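You operate a simulated robot arm through the tools that you are given. There is no shell and no other tool.

You run a simulated robot arm. Do the job below in one go: nothing can be reset, and whatever is moved stays where it is left.

Task
Start the grey machine: air on, gauge at 6.0 bar, reset the alarm, home the head.
Fine: leave the other controls alone.

Only the result counts: the job must be done as asked and must still hold three seconds after the hand-in. Knocking over, shifting, dropping, spilling or breaking anything else fails it.

Robot
A 7-joint arm with a two-finger parallel gripper, fixed in place. Base frame: the origin is at the foot of the arm, x ahead of it, y to its left, z up; the work surface is at about z = 0.86. Readings come in m, degrees, newtons and seconds.
With the tool pointing down near the work surface it reaches from about 0.24 to 0.68 m from the base axis. Its first joint turns from -66.0 to 66.0 degrees. Payload 2.4 kg.
The TCP is the grasp point between the finger pads, 0.03 m short of the fingertips. In the tool frame z runs along the fingers and y along their closing line. The gripper opens to 0.094 m. The fingers are 0.028 m wide and 0.01 m thick; the gripper's body (0.05 by 0.096 m) begins 0.055 m behind the TCP.
Orientation is that of the tool frame in the base frame, as a unit quaternion [x, y, z, w]. With the fingers straight down and closing along the base's y, the tool's x points along the base's -x, its y along +y and its z along -z.

Tools
- The arm moves only by the tool arm_command. Its arguments are lists of equal length, an entry for each row: "travel": the shift along the tool's x, y, z in units of 25 mm (1.0 is 25 mm), a list of three; "delta_rot": the turn, a rotation vector about the tool's x, y, z in units of 6 degrees (1.0 is 6 degrees), a list of three; "fingers": the gripper command, from -1 (shut) to 1 (fully open), values between in proportion. In form: {"travel": [[tx, ty, tz], ...], "delta_rot": [[rx, ry, rz], ...], "fingers": [fingers, ...]}. A call has 1 to 20 rows; each row shifts and turns the commanded pose from where the row before left it, along the tool's axes as they then stand. A call with a number of a shift or a turn outside -1 to 1 is refused whole. Rows are played at 5 a second. More than 0.05 m and 8.6 degrees between two rows, or a gripper value outside its range, and nothing of the call is played. Where a pose cannot be reached the arm comes as near as it can. A force on the tool above 40 N (or 10 N above the force at the start of the call, whichever is more), or a blocked arm, ends the call early, and 0.2 s more pass. The fingers move at their own pace (about 0.153 m/s each) and stop on an object; they squeeze with about 26 N. The grip force told is the motor's: it shows also when the fingers shut on nothing. Time passes only in rows, and 0.2 s behind the last, so rows that do not move let the fingers close. It gives the time, the measured TCP pose, the force on the tool (base axes), the opening and the grip force at its end, in the units of the frame above (readings bear some noise), with the torque about the TCP (base axes, N m) and any sound that the robot's microphone picked up, and new pictures: "views" is both (left out), scene, wrist or none.
- Cameras (640 x 400 px; columns grow to the right, rows downward): "scene" is fixed at [0.0513, 0.5044, 1.4242]; the picture's right is [-0.51, -0.86, 0.00], its down [-0.60, 0.36, -0.71] and it looks along [0.61, -0.36, -0.71] (base axes); focal length 214 px, centre (320, 200). "wrist" rides on the gripper at [0.076, 0.014, -0.102] in the tool frame; the picture's right is [-0.18, 0.98, 0.00], its down [-0.75, -0.14, -0.64] and it looks along [-0.63, -0.12, 0.77] (tool axes); focal length 243 px, centre (320, 200). There is no depth. A picture from a camera that has moved, and an enlarged one, comes with that camera's place and axes in the base frame and with its lens. The place of the scene camera against the robot may be out by one fixed shift of up to 0.012 m in any direction.
- zoom(camera, box): a new picture of the part [left, top, right, bottom] of that camera's present view, enlarged. The clock stands still meanwhile.
- sign_off(): hands the job in; it is judged then, once.

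Nothing tells you positions but the pictures and the camera data. Unless the task says otherwise, let go and move clear before handing in.

The tools are called after ">>>" as name(argument=value, ...) on one line, values as JSON. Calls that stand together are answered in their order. arm_command: Moves the arm, as the interface text tells. Its arguments: {"type":"object","properties":{"travel":{"type":"array"},"delta_rot":{"type":"array"},"fingers":{"type":"array"},"views":{"type":"string","enum":["both","scene","wrist","none"]}},"required":["travel","delta_rot","fingers"]} The other tools are called the same way: zoom (camera, box) takes an enlarged picture of a part of a camera's view; sign_off () hands the job in.

At the start:

```text
clock: 0.0
position: [0.3153, -0.0499, 1.2482]
ee_rot: [0.0, 1.0, 0.0, 0.0]
ft_force: [-0.6, 0.5, 0.3]
ft_torque: [-0.02, 0.01, 0.0]
opening: 0.0941
grip_force: 0.1
```

scene: 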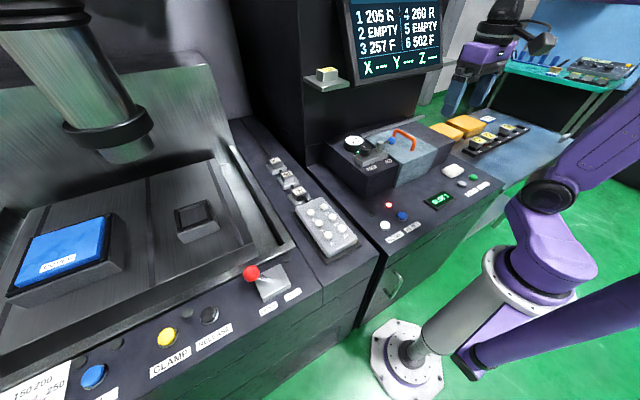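
wrist: 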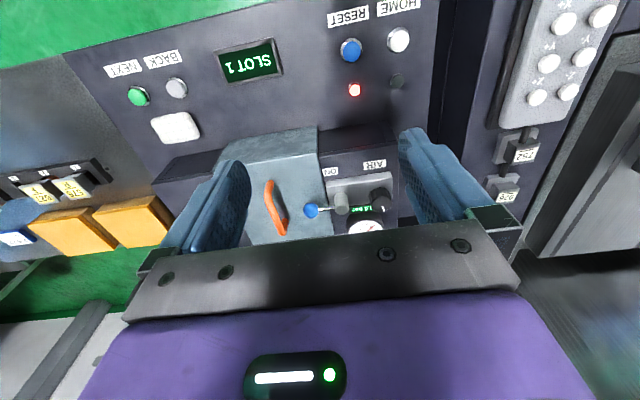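

I see a grey machine with RESET and HOME buttons, an AIR gauge unit with knobs, and an orange-handled door. First I'll look more closely at both views.

>>> zoom(camera="wrist", box=[240, 120, 460, 258])

>>> zoom(camera="scene", box=[310, 100, 510, 225])

>>> zoom(camera="wrist", box=[100, 0, 440, 212])

>>> zoom(camera="scene", box=[300, 0, 460, 100])

```text
2.90 times, centred on (350, 189) of wrist
camera zoom: at [0.239, -0.0351, 1.3507], right [0.18, 0.98, 0.0], down [0.75, -0.14, 0.64], along [0.63, -0.12, -0.77], focal length 703 px, centre (233, 232)
```

zoom: 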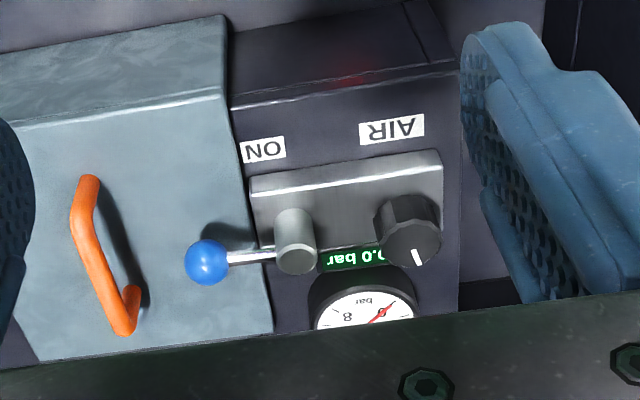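

```text
3.20 times, centred on (410, 162) of scene
camera zoom: at [0.0513, 0.5044, 1.4242], right [-0.51, -0.86, 0.0], down [-0.6, 0.36, -0.71], along [0.61, -0.36, -0.71], focal length 686 px, centre (32, 320)
```

zoom: 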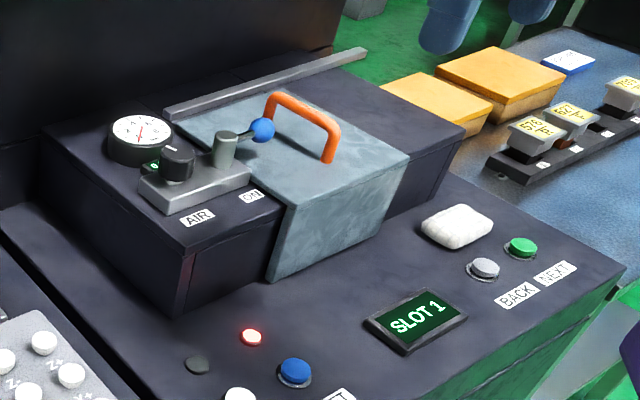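

```text
1.88 times, centred on (270, 106) of wrist
camera zoom: at [0.239, -0.0351, 1.3507], right [0.18, 0.98, 0.0], down [0.75, -0.14, 0.64], along [0.63, -0.12, -0.77], focal length 457 px, centre (414, 377)
```

zoom: 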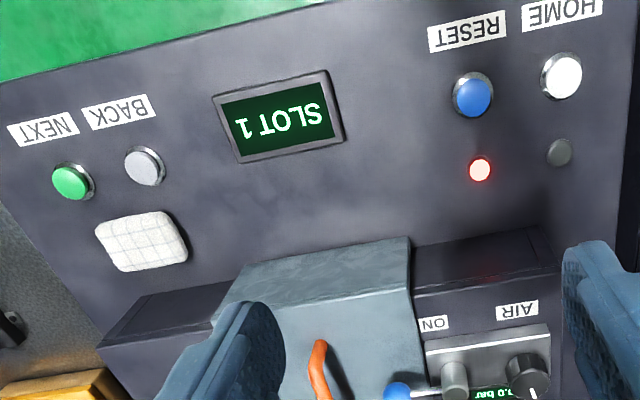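

```text
4.00 times, centred on (380, 50) of scene
camera zoom: at [0.0513, 0.5044, 1.4242], right [-0.51, -0.86, 0.0], down [-0.6, 0.36, -0.71], along [0.61, -0.36, -0.71], focal length 858 px, centre (80, 800)
```

zoom: 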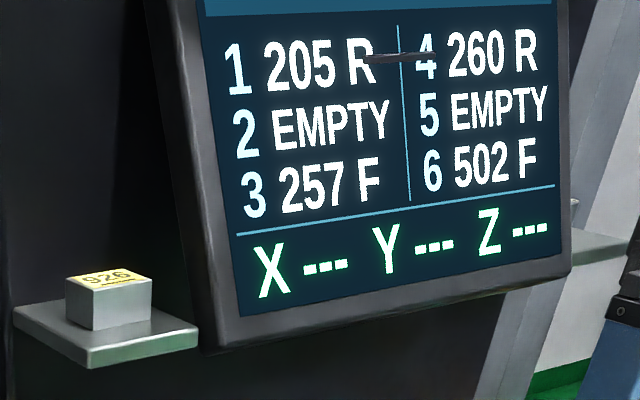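

The AIR unit has a blue-ball lever that I place near (0.55, -0.11, 1.00), with its ON mark towards the robot. A black regulator knob sits near (0.548, 0.02, 1.01) with a gauge behind it, and the RESET and HOME buttons are nearer the robot. I'll zoom in for details before moving.

>>> zoom(camera="wrist", box=[320, 170, 400, 240])

>>> zoom(camera="scene", box=[338, 130, 402, 170])

>>> zoom(camera="scene", box=[360, 190, 440, 240])

>>> zoom(camera="wrist", box=[310, 0, 430, 110])

>>> zoom(camera="scene", box=[120, 200, 320, 400])

```text
5.71 times, centred on (360, 205) of wrist
camera zoom: at [0.239, -0.0351, 1.3507], right [0.18, 0.98, 0.0], down [0.75, -0.14, 0.64], along [0.63, -0.12, -0.77], focal length 1386 px, centre (91, 171)
```

zoom: 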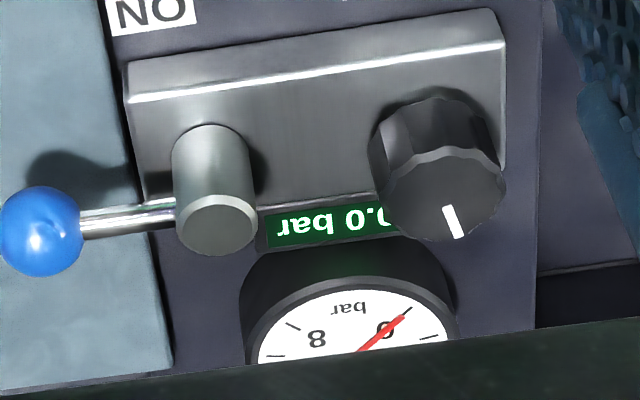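

```text
10.00 times, centred on (370, 150) of scene
camera zoom: at [0.0513, 0.5044, 1.4242], right [-0.51, -0.86, 0.0], down [-0.6, 0.36, -0.71], along [0.61, -0.36, -0.71], focal length 2145 px, centre (-180, 700)
```

zoom: 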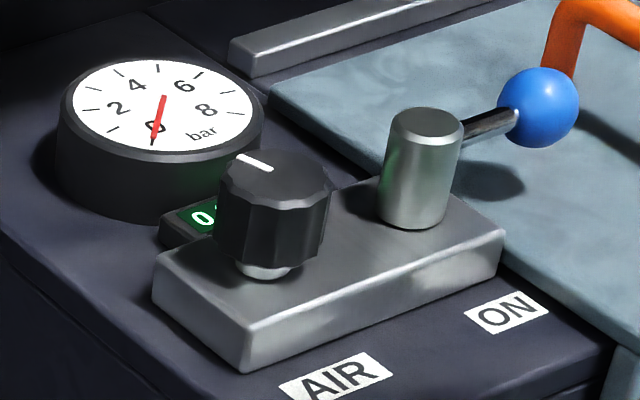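

```text
8.00 times, centred on (400, 215) of scene
camera zoom: at [0.0513, 0.5044, 1.4242], right [-0.51, -0.86, 0.0], down [-0.6, 0.36, -0.71], along [0.61, -0.36, -0.71], focal length 1716 px, centre (-320, 80)
```

zoom: 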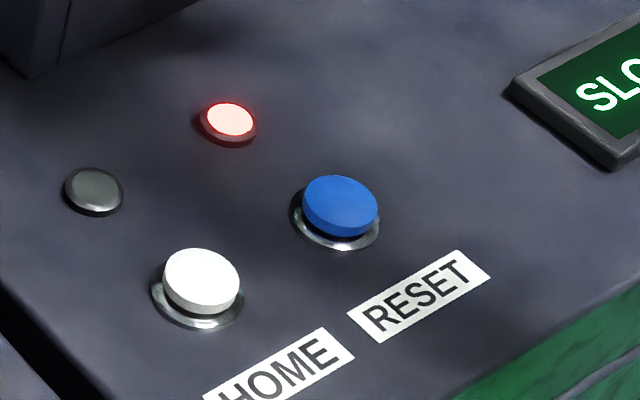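

```text
3.64 times, centred on (370, 55) of wrist
camera zoom: at [0.239, -0.0351, 1.3507], right [0.18, 0.98, 0.0], down [0.75, -0.14, 0.64], along [0.63, -0.12, -0.77], focal length 882 px, centre (138, 727)
```

zoom: 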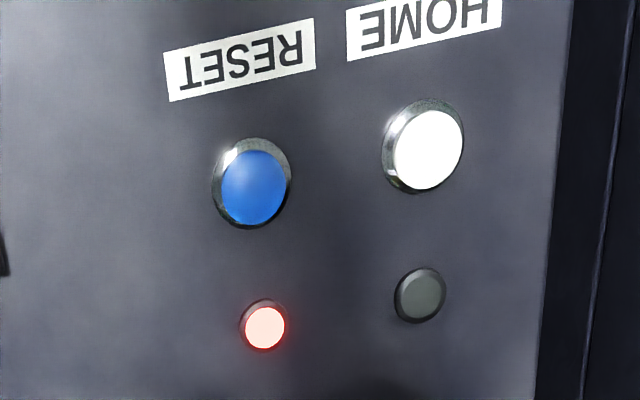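

```text
2.00 times, centred on (220, 300) of scene
camera zoom: at [0.0513, 0.5044, 1.4242], right [-0.51, -0.86, 0.0], down [-0.6, 0.36, -0.71], along [0.61, -0.36, -0.71], focal length 429 px, centre (520, 0)
```

zoom: 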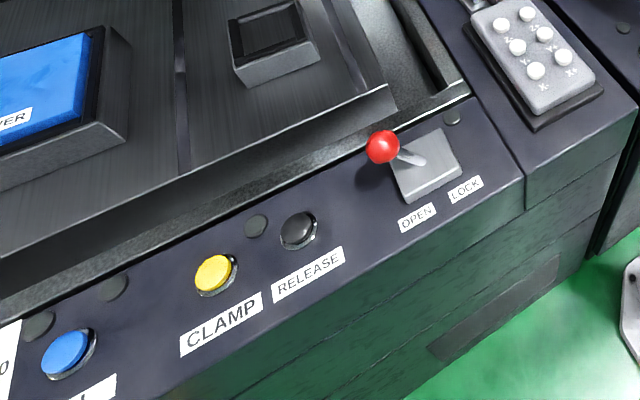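

The lever needs swinging from pointing -y round to -x, which is the ON mark. The regulator knob sits next to it, and the gauge reads 0.0. I'll close the fingers and move above the spot just behind the ball (+x side), staying clear of everything.

>>> arm_command(travel=[[-0.9, -0.2, 0.3], [-0.9, -0.2, 0.3], [-0.9, -0.2, 0.3], [-0.9, -0.2, 0.4], [-0.9, -0.2, 0.5], [-0.9, -0.2, 0.6], [-0.9, -0.2, 0.6], [-0.9, -0.2, 0.6], [-0.9, -0.2, 0.6], [-0.9, -0.2, 0.6], [-0.9, -0.2, 0.6], [-0.9, -0.12, 0.6], [-0.28, 0, 0.5]], delta_rot=[[0, 0, 0], [0, 0, 0], [0, 0, 0], [0, 0, 0], [0, 0, 0], [0, 0, 0], [0, 0, 0], [0, 0, 0], [0, 0, 0], [0, 0, 0], [0, 0, 0], [0, 0, 0], [0, 0, 0]], fingers=[-1, -1, -1, -1, -1, -1, -1, -1, -1, -1, -1, -1, -1])

```text
clock: 2.5
position: [0.5594, -0.1024, 1.1181]
ee_rot: [0.0, 1.0, 0.001, -0.007]
ft_force: [-32.4, 6.1, 7.5]
ft_torque: [-0.66, -3.28, -0.26]
opening: 0.0
grip_force: 26.1
stopped in row 12: the force on the tool passed its limit at 64 N (the readings are from after the stop); the commanded pose is now the measured one
camera wrist: at [0.4839, -0.0889, 1.221], right [0.18, 0.98, 0.0], down [0.76, -0.14, 0.63], along [0.62, -0.12, -0.77], focal length 243 px, centre (320, 200)
```

scene: 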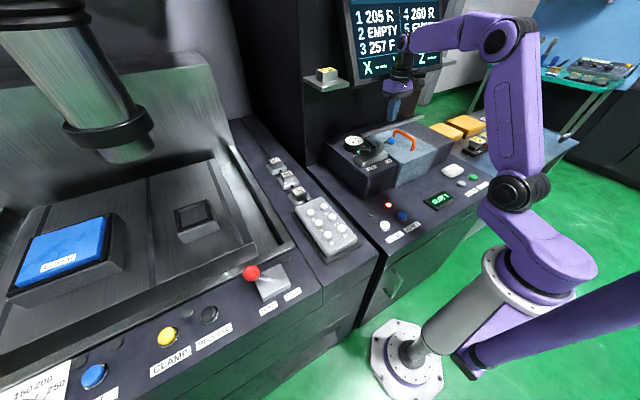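
wrist: 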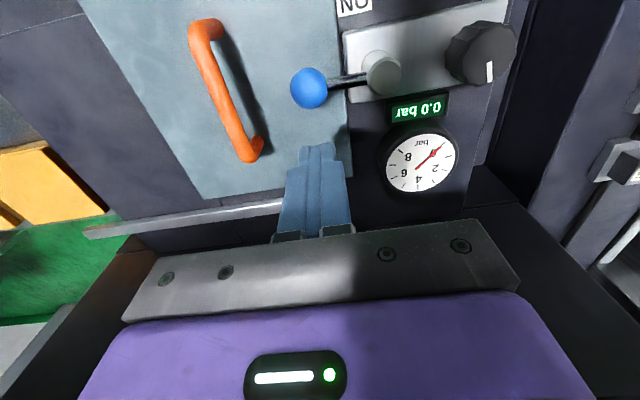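

The arm touched something in front (about -32 N in x), most likely the wrist against the screen. I'll back off a little towards the robot and look at it.

>>> arm_command(travel=[[0.6, 0, 0], [0.6, 0, 0], [0, 0, 0]], delta_rot=[[0, 0, 0], [0, 0, 0], [0, 0, 0]], fingers=[-1, -1, -1])

>>> zoom(camera="scene", box=[320, 0, 520, 125])

>>> zoom(camera="wrist", box=[160, 0, 560, 240])

```text
clock: 3.2
position: [0.5309, -0.1029, 1.1174]
ee_rot: [0.0, 1.0, 0.0, -0.005]
ft_force: [0.5, 0.4, -0.1]
ft_torque: [0.03, 0.0, 0.06]
opening: 0.0
grip_force: 25.6
camera wrist: at [0.4566, -0.0889, 1.2191], right [0.18, 0.98, 0.0], down [0.76, -0.14, 0.64], along [0.62, -0.12, -0.77], focal length 243 px, centre (320, 200)
```

scene: 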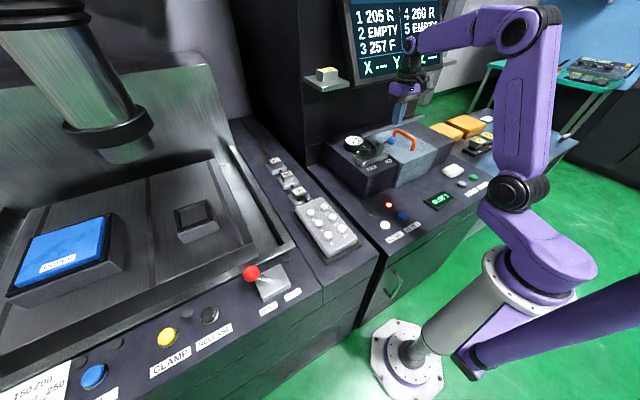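
wrist: 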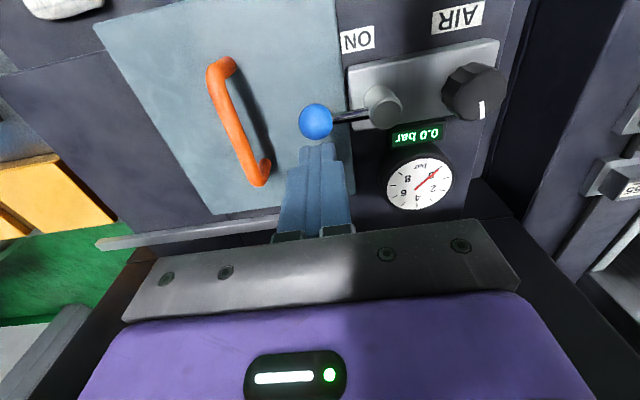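

```text
3.20 times, centred on (420, 62) of scene
camera zoom: at [0.0513, 0.5044, 1.4242], right [-0.51, -0.86, 0.0], down [-0.6, 0.36, -0.71], along [0.61, -0.36, -0.71], focal length 686 px, centre (0, 640)
```

zoom: 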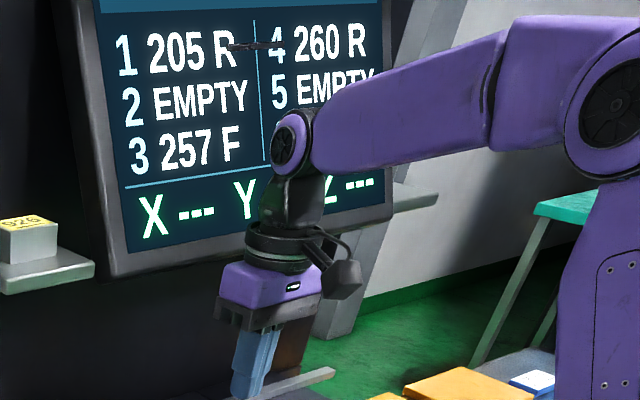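

```text
1.60 times, centred on (360, 120) of wrist
camera zoom: at [0.4566, -0.0889, 1.2191], right [0.18, 0.98, 0.0], down [0.76, -0.14, 0.64], along [0.62, -0.12, -0.77], focal length 388 px, centre (256, 328)
```

zoom: 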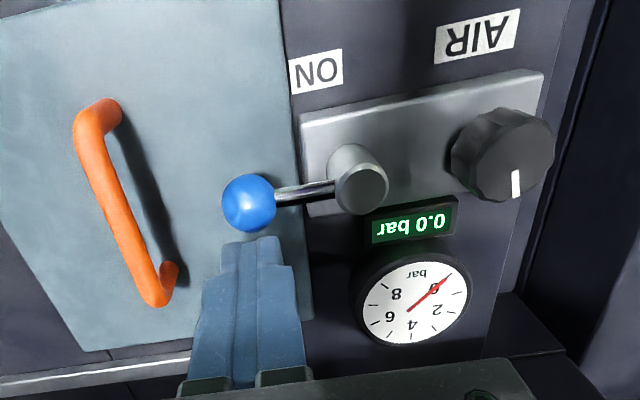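

The contact was the hand against the lower edge of the screen, whose face I put at about x 0.60 and its bottom at about z 1.2. Nothing seems to have moved. I'll tilt the tool back by 20° so the fingers point forward and down and the hand stays clear, then take another look at the lever.

>>> arm_command(travel=[[0, 0, 0], [0, 0, 0], [0, 0, 0], [0, 0, 0], [0, 0, 0]], delta_rot=[[0, -0.7, 0], [0, -0.7, 0], [0, -0.7, 0], [0, -0.7, 0], [0, -0.6, 0]], fingers=[-1, -1, -1, -1, -1])

>>> zoom(camera="wrist", box=[160, 0, 560, 240])

>>> zoom(camera="scene", box=[320, 0, 520, 180])

```text
clock: 4.5
position: [0.5326, -0.1026, 1.1172]
ee_rot: [0.001, 0.985, -0.001, 0.173]
ft_force: [-0.6, 0.1, 0.3]
ft_torque: [0.02, 0.03, 0.0]
opening: 0.0001
grip_force: 25.7
camera wrist: at [0.425, -0.0892, 1.1864], right [0.17, 0.98, 0.06], down [0.49, -0.14, 0.86], along [0.85, -0.12, -0.51], focal length 243 px, centre (320, 200)
```

scene: 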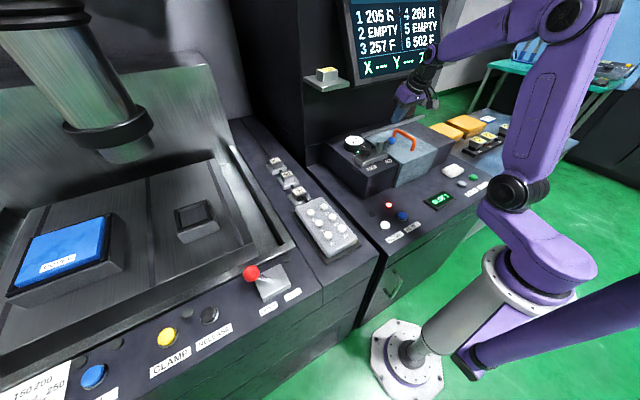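
wrist: 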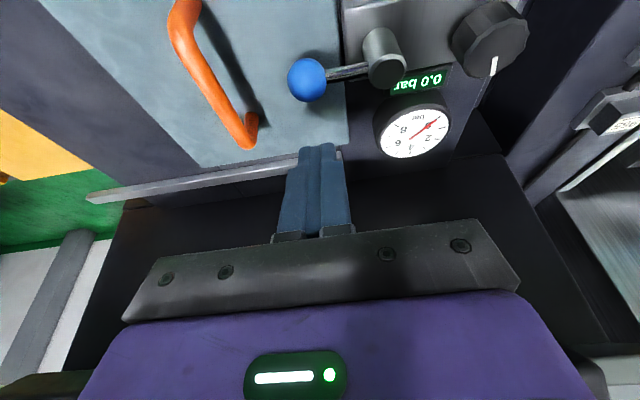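

```text
1.60 times, centred on (360, 120) of wrist
camera zoom: at [0.425, -0.0892, 1.1864], right [0.17, 0.98, 0.06], down [0.49, -0.14, 0.86], along [0.85, -0.12, -0.51], focal length 388 px, centre (256, 328)
```

zoom: 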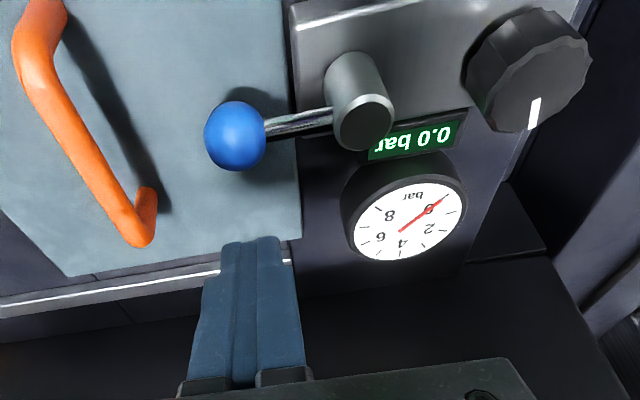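

```text
2.22 times, centred on (420, 90) of scene
camera zoom: at [0.0513, 0.5044, 1.4242], right [-0.51, -0.86, 0.0], down [-0.6, 0.36, -0.71], along [0.61, -0.36, -0.71], focal length 477 px, centre (98, 444)
```

zoom: 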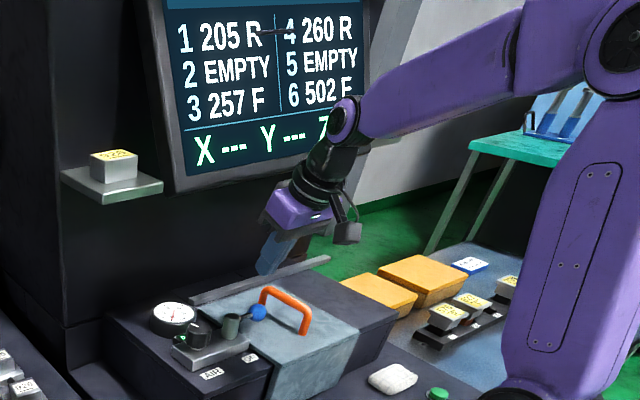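

Several wrist views agree on the ball at about (0.533, -0.109, 1.020), the lever pivot at (0.532, -0.050) and the knob at (0.532, 0.022, top about 1.03). Next I'll lower the closed fingers behind the ball (+x side), with clearance, and check.

>>> arm_command(travel=[[-0.35, -0.09, 0.72], [-0.35, -0.09, 0.72], [-0.35, -0.09, 0.72], [0.15, 0, 0.42], [0.15, 0, 0.42], [0.15, 0, 0.42], [0.15, 0, 0.42]], delta_rot=[[0, 0, 0], [0, 0, 0], [0, 0, 0], [0, 0, 0], [0, 0, 0], [0, 0, 0], [0, 0, 0]], fingers=[-1, -1, -1, -1, -1, -1, -1])

>>> zoom(camera="scene", box=[330, 90, 450, 180])

```text
clock: 6.0
position: [0.5749, -0.1092, 1.0306]
ee_rot: [0.0, 0.985, 0.0, 0.172]
ft_force: [0.1, 0.6, 1.0]
ft_torque: [0.03, -0.02, -0.04]
opening: 0.0
grip_force: 26.3
camera wrist: at [0.4681, -0.0958, 1.1002], right [0.17, 0.98, 0.06], down [0.49, -0.14, 0.86], along [0.85, -0.12, -0.51], focal length 243 px, centre (320, 200)
```

scene: 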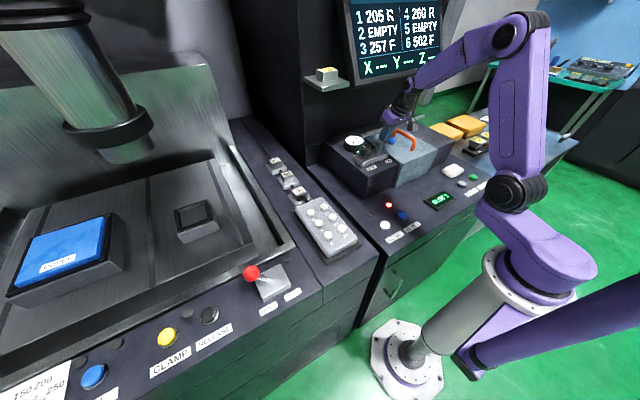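
wrist: 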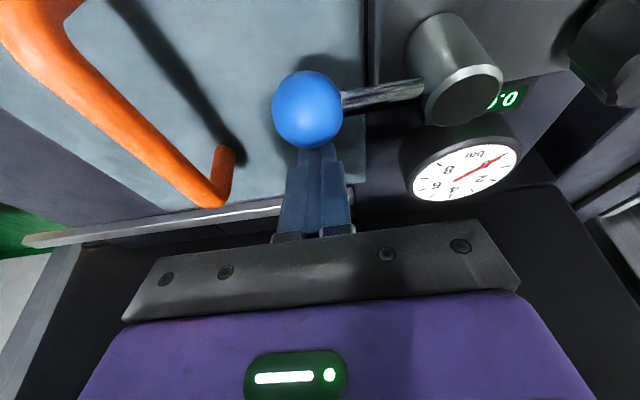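

```text
4.44 times, centred on (390, 135) of scene
camera zoom: at [0.0513, 0.5044, 1.4242], right [-0.51, -0.86, 0.0], down [-0.6, 0.36, -0.71], along [0.61, -0.36, -0.71], focal length 953 px, centre (9, 489)
```

zoom: 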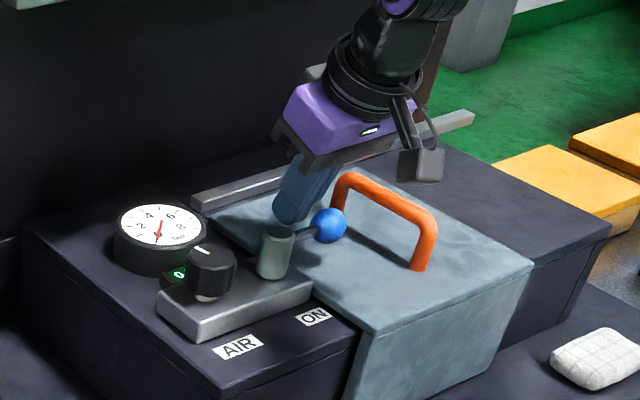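

The closed fingers are behind the ball with clear space around them. I'll push the lever along its arc towards -x, in half-size steps, and check partway.

>>> arm_command(travel=[[0.305, 0, -0.111], [0.305, 0, -0.111], [0.317, -0.116, -0.115], [0.317, -0.116, -0.115], [0.308, -0.036, -0.112], [0.308, -0.036, -0.112], [0.321, 0.06, -0.117], [0.321, 0.06, -0.117]], delta_rot=[[0, 0, 0], [0, 0, 0], [0, 0, 0], [0, 0, 0], [0, 0, 0], [0, 0, 0], [0, 0, 0], [0, 0, 0]], fingers=[-1, -1, -1, -1, -1, -1, -1, -1])

>>> zoom(camera="scene", box=[330, 90, 450, 180])

```text
clock: 7.8
position: [0.5081, -0.1136, 1.0314]
ee_rot: [-0.001, 0.985, 0.002, 0.172]
ft_force: [-0.2, -0.9, 0.7]
ft_torque: [-0.02, 0.02, 0.01]
opening: 0.0
grip_force: 26.0
camera wrist: at [0.4011, -0.1, 1.1012], right [0.17, 0.98, 0.06], down [0.49, -0.14, 0.86], along [0.85, -0.12, -0.51], focal length 243 px, centre (320, 200)
```

scene: 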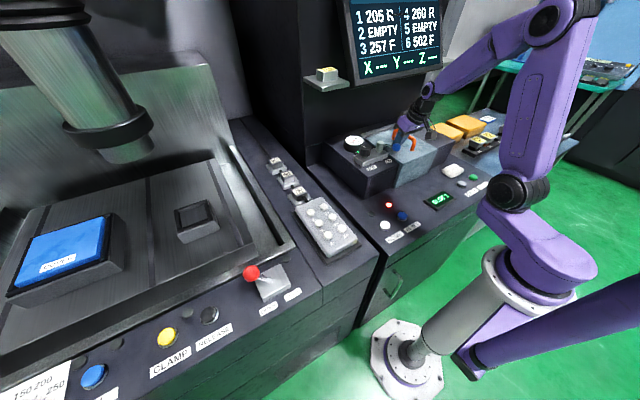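
wrist: 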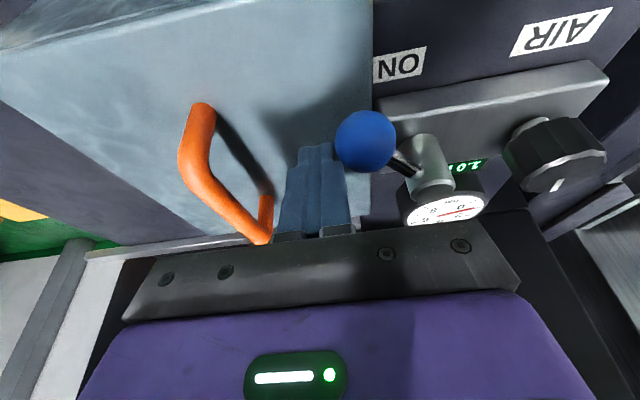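

```text
4.44 times, centred on (390, 135) of scene
camera zoom: at [0.0513, 0.5044, 1.4242], right [-0.51, -0.86, 0.0], down [-0.6, 0.36, -0.71], along [0.61, -0.36, -0.71], focal length 953 px, centre (9, 489)
```

zoom: 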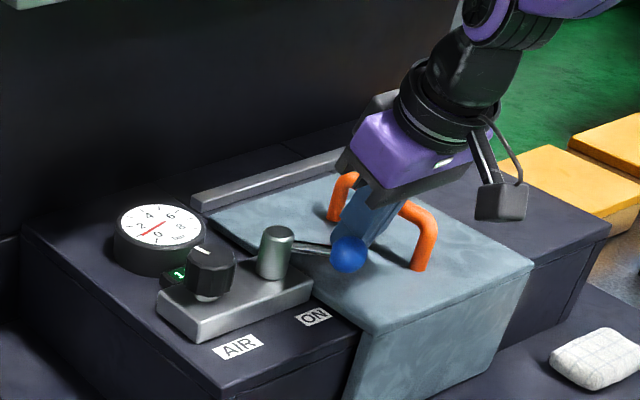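

The lever is turning with little force and the gauge is already rising. I'll continue the arc to the ON position.

>>> arm_command(travel=[[0.32, 0.188, -0.116], [0.32, 0.188, -0.116], [0.255, 0.286, -0.093], [0.255, 0.286, -0.093], [0.162, 0.322, -0.059], [0.162, 0.322, -0.059]], delta_rot=[[0, 0, 0], [0, 0, 0], [0, 0, 0], [0, 0, 0], [0, 0, 0], [0, 0, 0]], fingers=[-1, -1, -1, -1, -1, -1])

>>> zoom(camera="scene", box=[330, 90, 450, 180])

```text
clock: 9.2
position: [0.4699, -0.0741, 1.0302]
ee_rot: [-0.001, 0.985, 0.001, 0.173]
ft_force: [0.3, -1.0, -0.3]
ft_torque: [-0.01, 0.03, -0.02]
opening: 0.0
grip_force: 26.7
camera wrist: at [0.3626, -0.0602, 1.1009], right [0.17, 0.98, 0.06], down [0.49, -0.14, 0.86], along [0.85, -0.12, -0.51], focal length 243 px, centre (320, 200)
```

scene: 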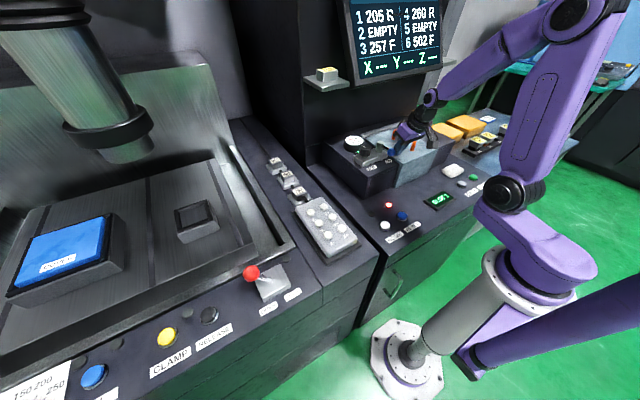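
wrist: 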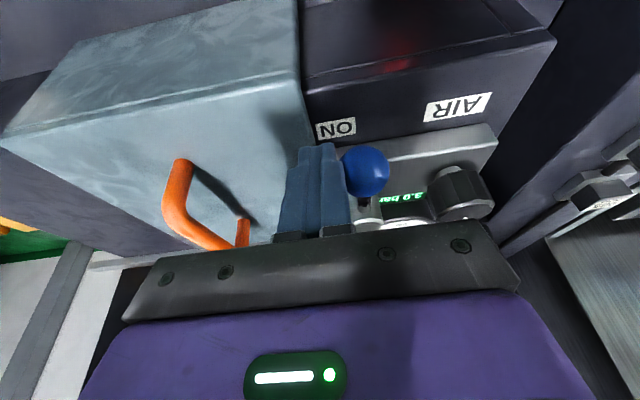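

```text
4.44 times, centred on (390, 135) of scene
camera zoom: at [0.0514, 0.5044, 1.4242], right [-0.51, -0.86, 0.0], down [-0.6, 0.36, -0.71], along [0.61, -0.36, -0.71], focal length 953 px, centre (9, 489)
```

zoom: 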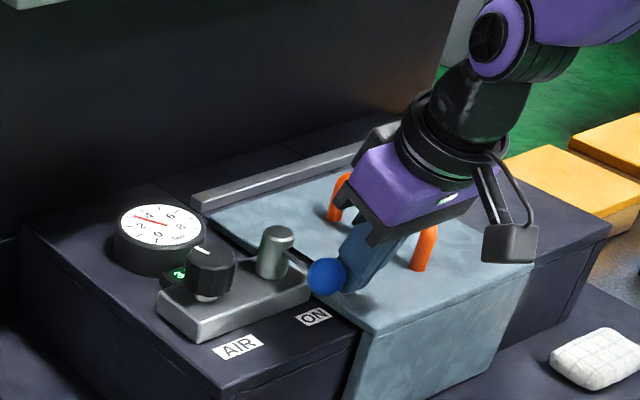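

The lever now points along -x, at the ON mark, and the gauge reads about 3 bar. I'll back off to -y, rise clear and check that the lever holds.

>>> arm_command(travel=[[0, -0.5, 0], [0, -0.4, 0], [-0.25, 0, -0.7], [-0.25, 0, -0.7], [-0.25, 0, -0.7], [-0.25, 0, -0.7]], delta_rot=[[0, 0, 0], [0, 0, 0], [0, 0, 0], [0, 0, 0], [0, 0, 0], [0, 0, 0]], fingers=[-1, -1, -1, -1, -1, -1])

>>> zoom(camera="scene", box=[338, 130, 402, 170])

>>> zoom(camera="wrist", box=[280, 50, 600, 240])

```text
clock: 10.7
position: [0.4677, -0.098, 1.1059]
ee_rot: [0.001, 0.985, -0.001, 0.172]
ft_force: [0.1, -0.7, 0.0]
ft_torque: [0.04, -0.01, 0.0]
opening: 0.0
grip_force: 25.8
camera wrist: at [0.3617, -0.0837, 1.1757], right [0.17, 0.98, 0.06], down [0.49, -0.14, 0.86], along [0.85, -0.12, -0.51], focal length 243 px, centre (320, 200)
```

scene: 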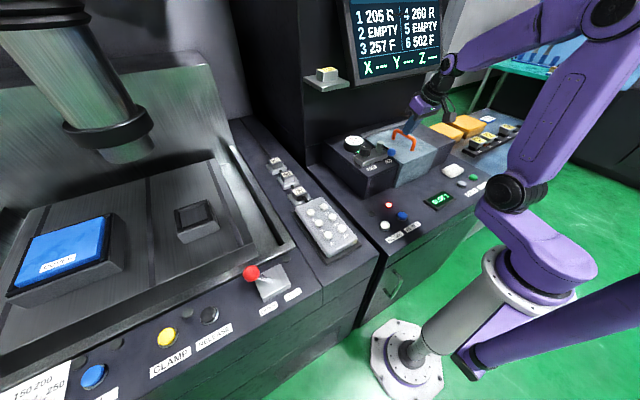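
wrist: 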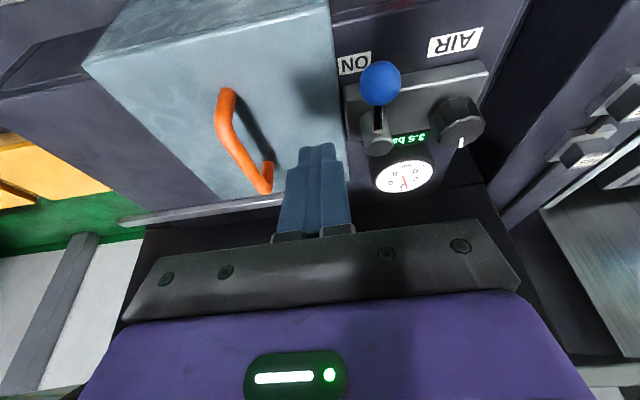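

```text
10.00 times, centred on (370, 150) of scene
camera zoom: at [0.0513, 0.5044, 1.4242], right [-0.51, -0.86, 0.0], down [-0.6, 0.36, -0.71], along [0.61, -0.36, -0.71], focal length 2145 px, centre (-180, 700)
```

zoom: 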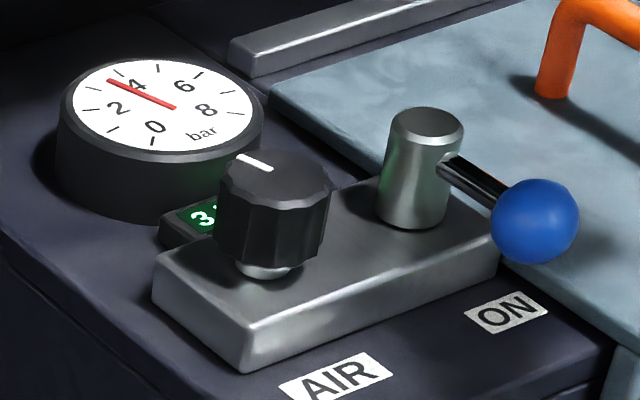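

```text
2.00 times, centred on (440, 145) of wrist
camera zoom: at [0.3617, -0.0837, 1.1757], right [0.17, 0.98, 0.06], down [0.49, -0.14, 0.86], along [0.85, -0.12, -0.51], focal length 485 px, centre (80, 310)
```

zoom: 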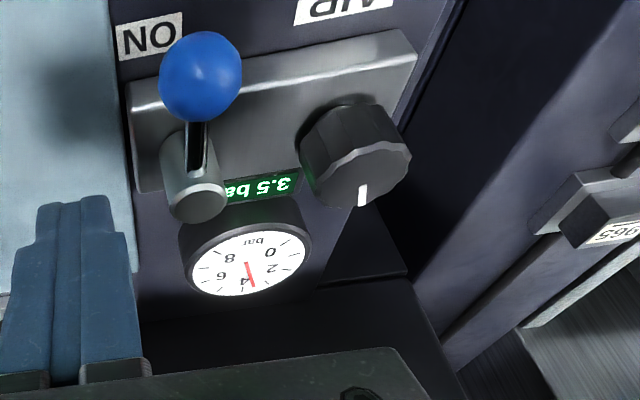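

Air is on: the lever holds at ON and the gauge shows 3.5 bar. Next I'll untilt the tool, open the fingers to about 6 cm and move above the regulator knob at about (0.532, 0.022).

>>> arm_command(travel=[[0, 0, 0], [0, 0, 0], [0, 0, 0], [0, 0, 0], [0, 0, 0], [-0.512, 0.96, 0.1], [-0.512, 0.96, 0.1], [-0.512, 0.96, 0.1], [-0.512, 0.96, 0.1], [-0.512, 0.96, 0.1], [0, 0, 0]], delta_rot=[[0, 0.664, 0], [0, 0.664, 0], [0, 0.664, 0], [0, 0.664, 0], [0, 0.664, 0], [0, 0, 0], [0, 0, 0], [0, 0, 0], [0, 0, 0], [0, 0, 0], [0, 0, 0]], fingers=[-1, -1, -1, 0.28, 0.28, 0.28, 0.28, 0.28, 0.28, 0.28, 0.28])

>>> zoom(camera="wrist", box=[200, 40, 440, 200])

>>> zoom(camera="scene", box=[330, 90, 450, 180])

```text
clock: 13.1
position: [0.5315, 0.0231, 1.0928]
ee_rot: [-0.001, 1.0, 0.0, 0.001]
ft_force: [0.9, -0.5, 0.2]
ft_torque: [-0.01, -0.03, 0.02]
opening: 0.0599
grip_force: 0.1
camera wrist: at [0.455, 0.0378, 1.1948], right [0.18, 0.98, 0.0], down [0.75, -0.14, 0.64], along [0.63, -0.12, -0.77], focal length 243 px, centre (320, 200)
```

scene: 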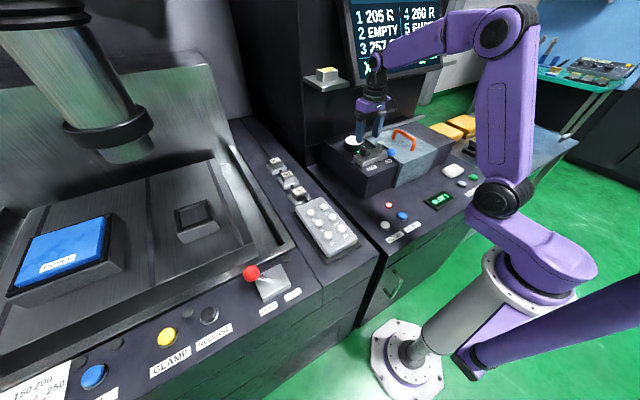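
wrist: 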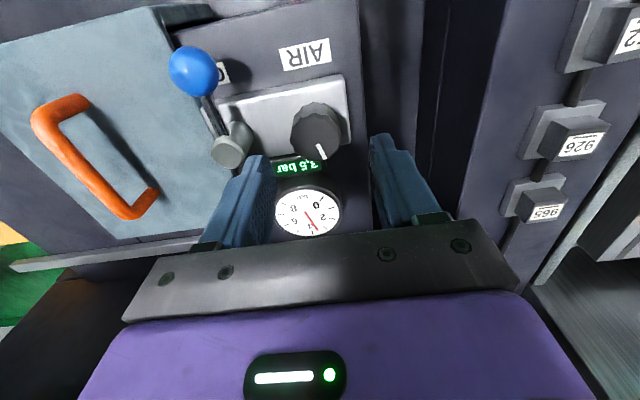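

```text
2.50 times, centred on (320, 120) of wrist
camera zoom: at [0.455, 0.0378, 1.1948], right [0.18, 0.98, 0.0], down [0.75, -0.14, 0.64], along [0.63, -0.12, -0.77], focal length 606 px, centre (320, 400)
```

zoom: 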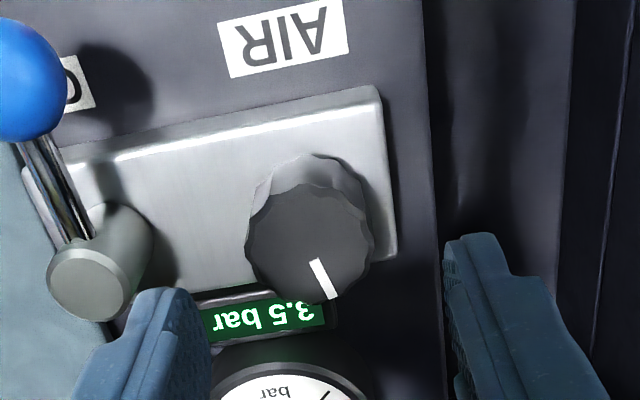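

```text
4.44 times, centred on (390, 135) of scene
camera zoom: at [0.0513, 0.5044, 1.4242], right [-0.51, -0.86, 0.0], down [-0.6, 0.36, -0.71], along [0.61, -0.36, -0.71], focal length 953 px, centre (9, 489)
```

zoom: 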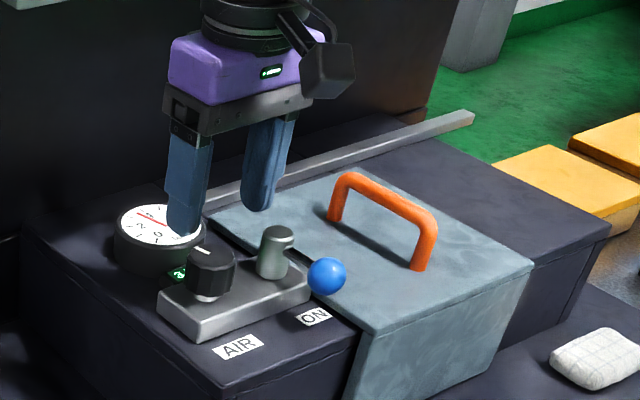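

The knob centre reads (0.531, 0.021) with its top at z 1.032, and the display still shows 3.5 bar. I'll descend so the pads straddle the knob and then close on it.

>>> arm_command(travel=[[0, -0.03, 0.64], [0, -0.03, 0.64], [0, -0.03, 0.62], [0, 0, 0]], delta_rot=[[0, 0, 0], [0, 0, 0], [0, 0, 0], [0, 0, 0]], fingers=[0.28, 0.28, 0.28, 0.28])

>>> zoom(camera="wrist", box=[200, 60, 440, 220])

>>> zoom(camera="scene", box=[338, 110, 402, 170])

```text
clock: 14.1
position: [0.5329, 0.0214, 1.0449]
ee_rot: [0.0, 1.0, 0.0, 0.0]
ft_force: [-1.0, -0.1, -0.4]
ft_torque: [0.02, -0.02, 0.02]
opening: 0.0602
grip_force: 0.1
camera wrist: at [0.4562, 0.0346, 1.1479], right [0.18, 0.98, 0.0], down [0.75, -0.14, 0.64], along [0.63, -0.12, -0.77], focal length 243 px, centre (320, 200)
```

scene: 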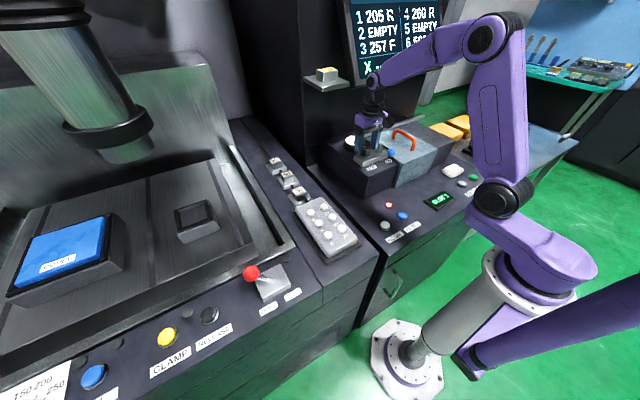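
wrist: 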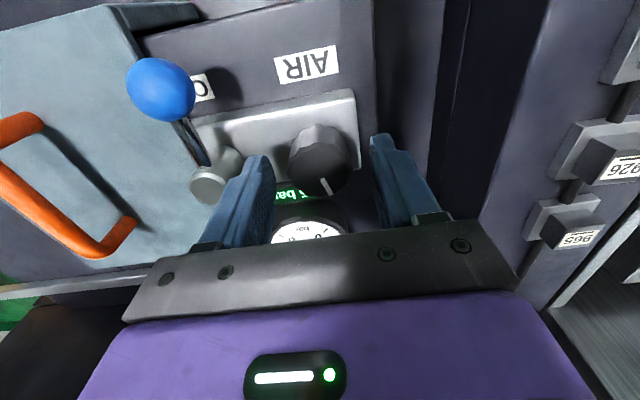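

```text
2.50 times, centred on (320, 140) of wrist
camera zoom: at [0.4562, 0.0346, 1.1479], right [0.18, 0.98, 0.0], down [0.75, -0.14, 0.64], along [0.63, -0.12, -0.77], focal length 606 px, centre (320, 350)
```

zoom: 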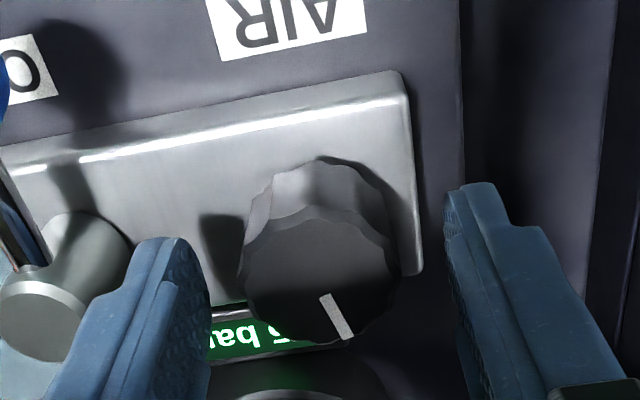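

```text
6.67 times, centred on (370, 140) of scene
camera zoom: at [0.0513, 0.5044, 1.4242], right [-0.51, -0.86, 0.0], down [-0.6, 0.36, -0.71], along [0.61, -0.36, -0.71], focal length 1430 px, centre (-13, 600)
```

zoom: 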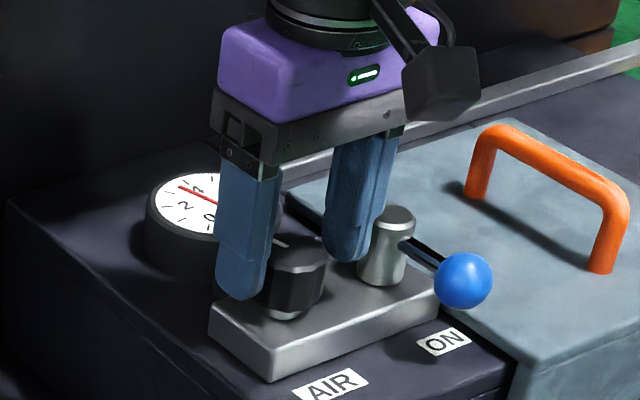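

The knob is centred between the pads. I'll close on it, then make a small test turn of 12° clockwise (seen from above) and watch the gauge.

>>> arm_command(travel=[[0.08, 0, 0], [0, 0, 0], [0, 0, 0], [0, 0, 0], [0, 0, 0]], delta_rot=[[0, 0, 0], [0, 0, 0], [0, 0, 0], [0, 0, 0], [0, 0, 0]], fingers=[0.28, -0.1, -0.3, -1, -1], views="none")

>>> arm_command(travel=[[0, 0, 0], [0, 0, 0], [0, 0, 0]], delta_rot=[[0, 0, 1], [0, 0, 1], [0, 0, 0]], fingers=[-1, -1, -1])

>>> zoom(camera="wrist", box=[200, 60, 440, 220])

>>> zoom(camera="scene", box=[338, 110, 402, 170])

```text
clock: 15.2
position: [0.5302, 0.0193, 1.0457]
ee_rot: [0.0, 1.0, 0.001, 0.0]
ft_force: [0.8, -3.2, -2.4]
ft_torque: [-0.4, -0.28, -0.01]
opening: 0.0376
grip_force: 45.0
```

```text
clock: 16.1
position: [0.531, 0.0219, 1.0463]
ee_rot: [0.105, 0.994, 0.001, 0.0]
ft_force: [5.3, 1.6, -0.8]
ft_torque: [-0.24, 0.52, -0.02]
opening: 0.0375
grip_force: 45.4
camera wrist: at [0.4588, 0.0504, 1.1476], right [0.39, 0.92, 0.0], down [0.71, -0.3, 0.64], along [0.59, -0.25, -0.77], focal length 243 px, centre (320, 200)
```

scene: 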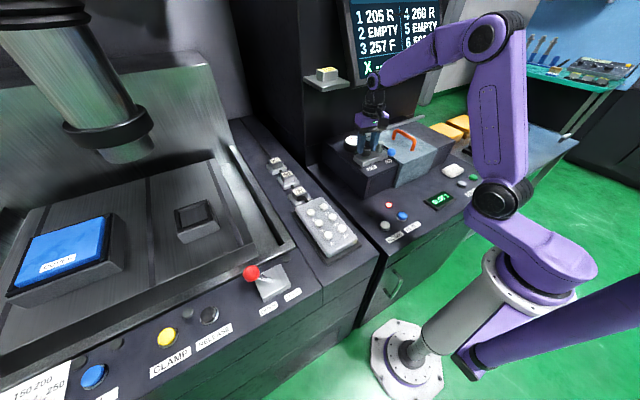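
wrist: 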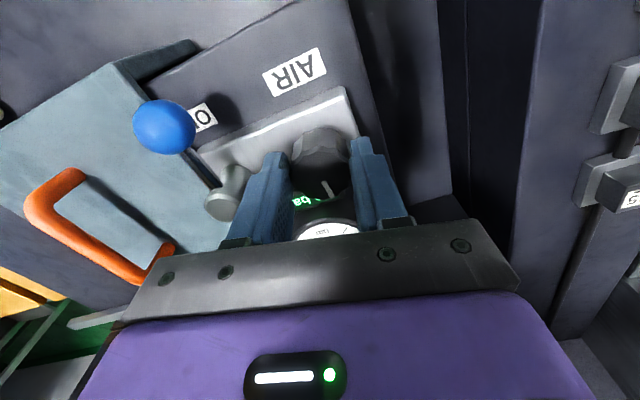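

```text
2.50 times, centred on (320, 140) of wrist
camera zoom: at [0.4588, 0.0504, 1.1476], right [0.39, 0.92, 0.0], down [0.71, -0.3, 0.64], along [0.59, -0.25, -0.77], focal length 606 px, centre (320, 350)
```

zoom: 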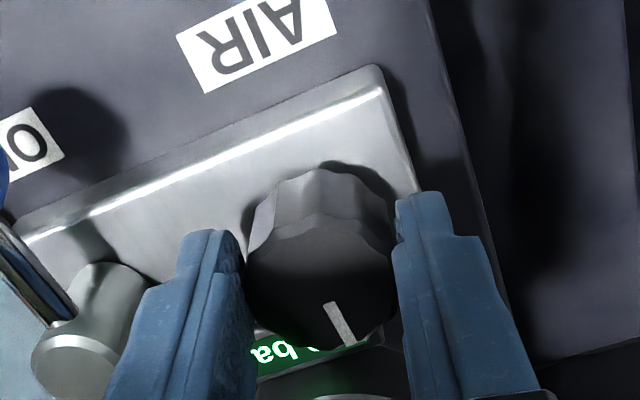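

```text
6.67 times, centred on (370, 140) of scene
camera zoom: at [0.0515, 0.5045, 1.4242], right [-0.51, -0.86, 0.0], down [-0.6, 0.36, -0.71], along [0.61, -0.36, -0.71], focal length 1430 px, centre (-13, 600)
```

zoom: 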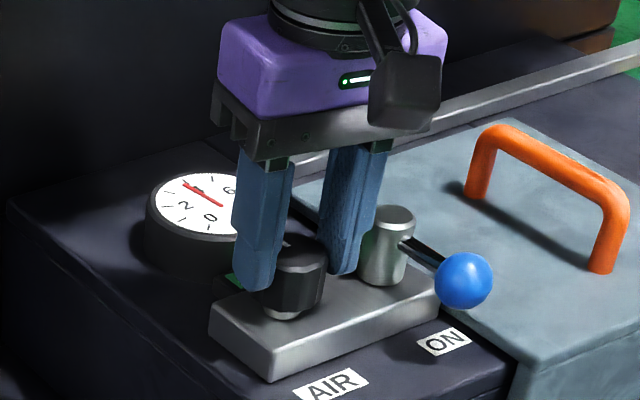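

The knob follows the gripper. I'll zoom in on the gauge to see how far the reading moved.

>>> zoom(camera="scene", box=[343, 132, 375, 152])

>>> zoom(camera="wrist", box=[280, 170, 360, 240])

```text
16.00 times, centred on (359, 142) of scene
camera zoom: at [0.0515, 0.5045, 1.4242], right [-0.51, -0.86, 0.0], down [-0.6, 0.36, -0.71], along [0.61, -0.36, -0.71], focal length 3432 px, centre (-304, 1128)
```

zoom: 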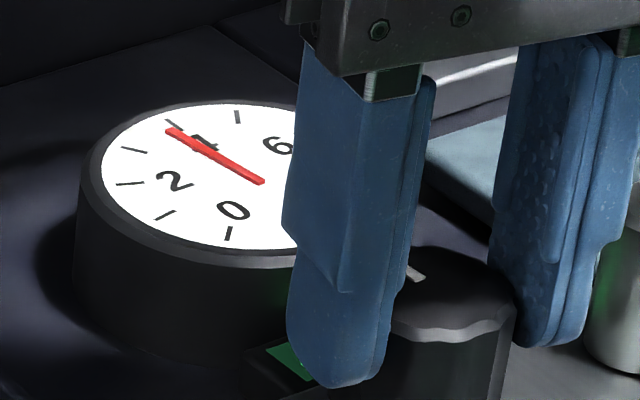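

```text
5.71 times, centred on (320, 205) of wrist
camera zoom: at [0.4588, 0.0504, 1.1476], right [0.39, 0.92, 0.0], down [0.71, -0.3, 0.64], along [0.59, -0.25, -0.77], focal length 1386 px, centre (320, 171)
```

zoom: 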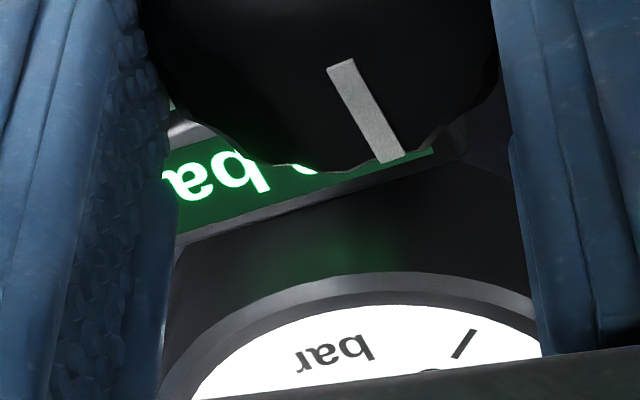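

The needle rose from 3.5 to about 3.9 bar for 12°, so clockwise raises the pressure. I'll turn another 30° and check again.

>>> arm_command(travel=[[0, 0, 0], [0, 0, 0], [0, 0, 0], [0, 0, 0], [0, 0, 0], [0, 0, 0], [0, 0, 0]], delta_rot=[[0, 0, 1], [0, 0, 1], [0, 0, 1], [0, 0, 1], [0, 0, 1], [0, 0, 0], [0, 0, 0]], fingers=[-1, -1, -1, -1, -1, -1, -1])

>>> zoom(camera="scene", box=[343, 132, 375, 152])

>>> zoom(camera="wrist", box=[240, 120, 400, 240])

```text
clock: 17.6
position: [0.5321, 0.022, 1.0454]
ee_rot: [0.358, 0.934, 0.001, 0.0]
ft_force: [6.9, 20.8, 5.0]
ft_torque: [0.09, -0.25, 0.08]
opening: 0.0376
grip_force: 45.2
camera wrist: at [0.484, 0.0838, 1.1477], right [0.79, 0.61, 0.0], down [0.47, -0.61, 0.64], along [0.39, -0.51, -0.77], focal length 243 px, centre (320, 200)
```

scene: 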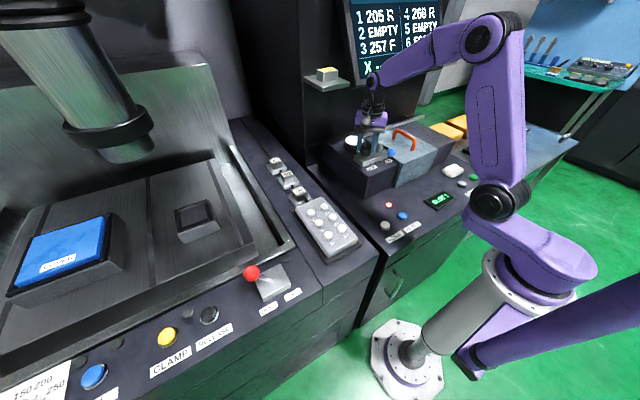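
wrist: 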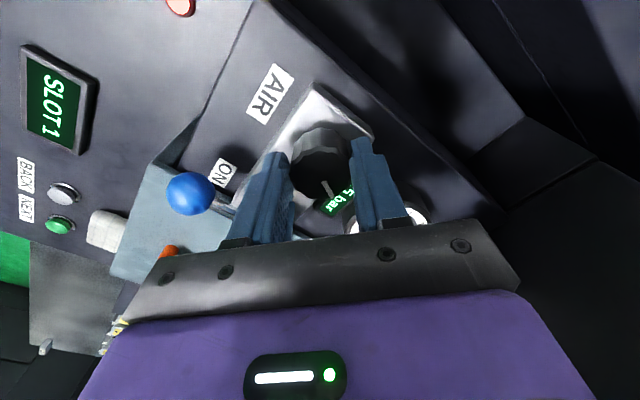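

```text
16.00 times, centred on (359, 142) of scene
camera zoom: at [0.0514, 0.5051, 1.424], right [-0.51, -0.86, 0.0], down [-0.6, 0.36, -0.71], along [0.61, -0.36, -0.71], focal length 3432 px, centre (-304, 1128)
```

zoom: 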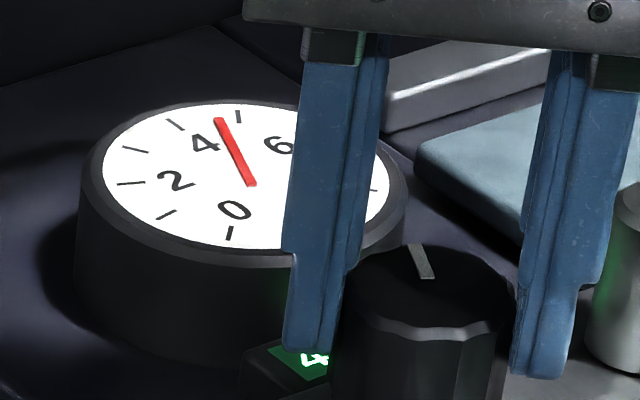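

```text
3.33 times, centred on (320, 180) of wrist
camera zoom: at [0.484, 0.0838, 1.1477], right [0.79, 0.61, 0.0], down [0.47, -0.61, 0.64], along [0.39, -0.51, -0.77], focal length 809 px, centre (320, 267)
```

zoom: 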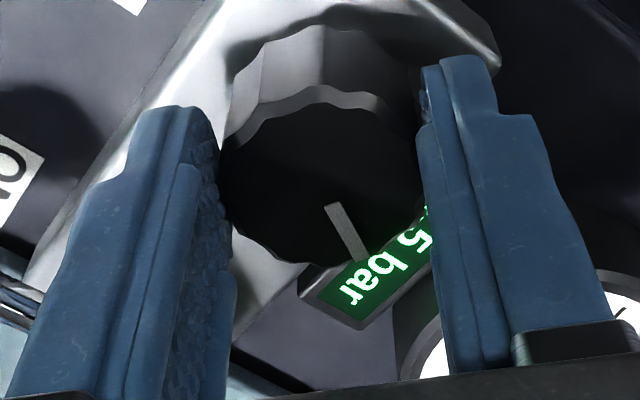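

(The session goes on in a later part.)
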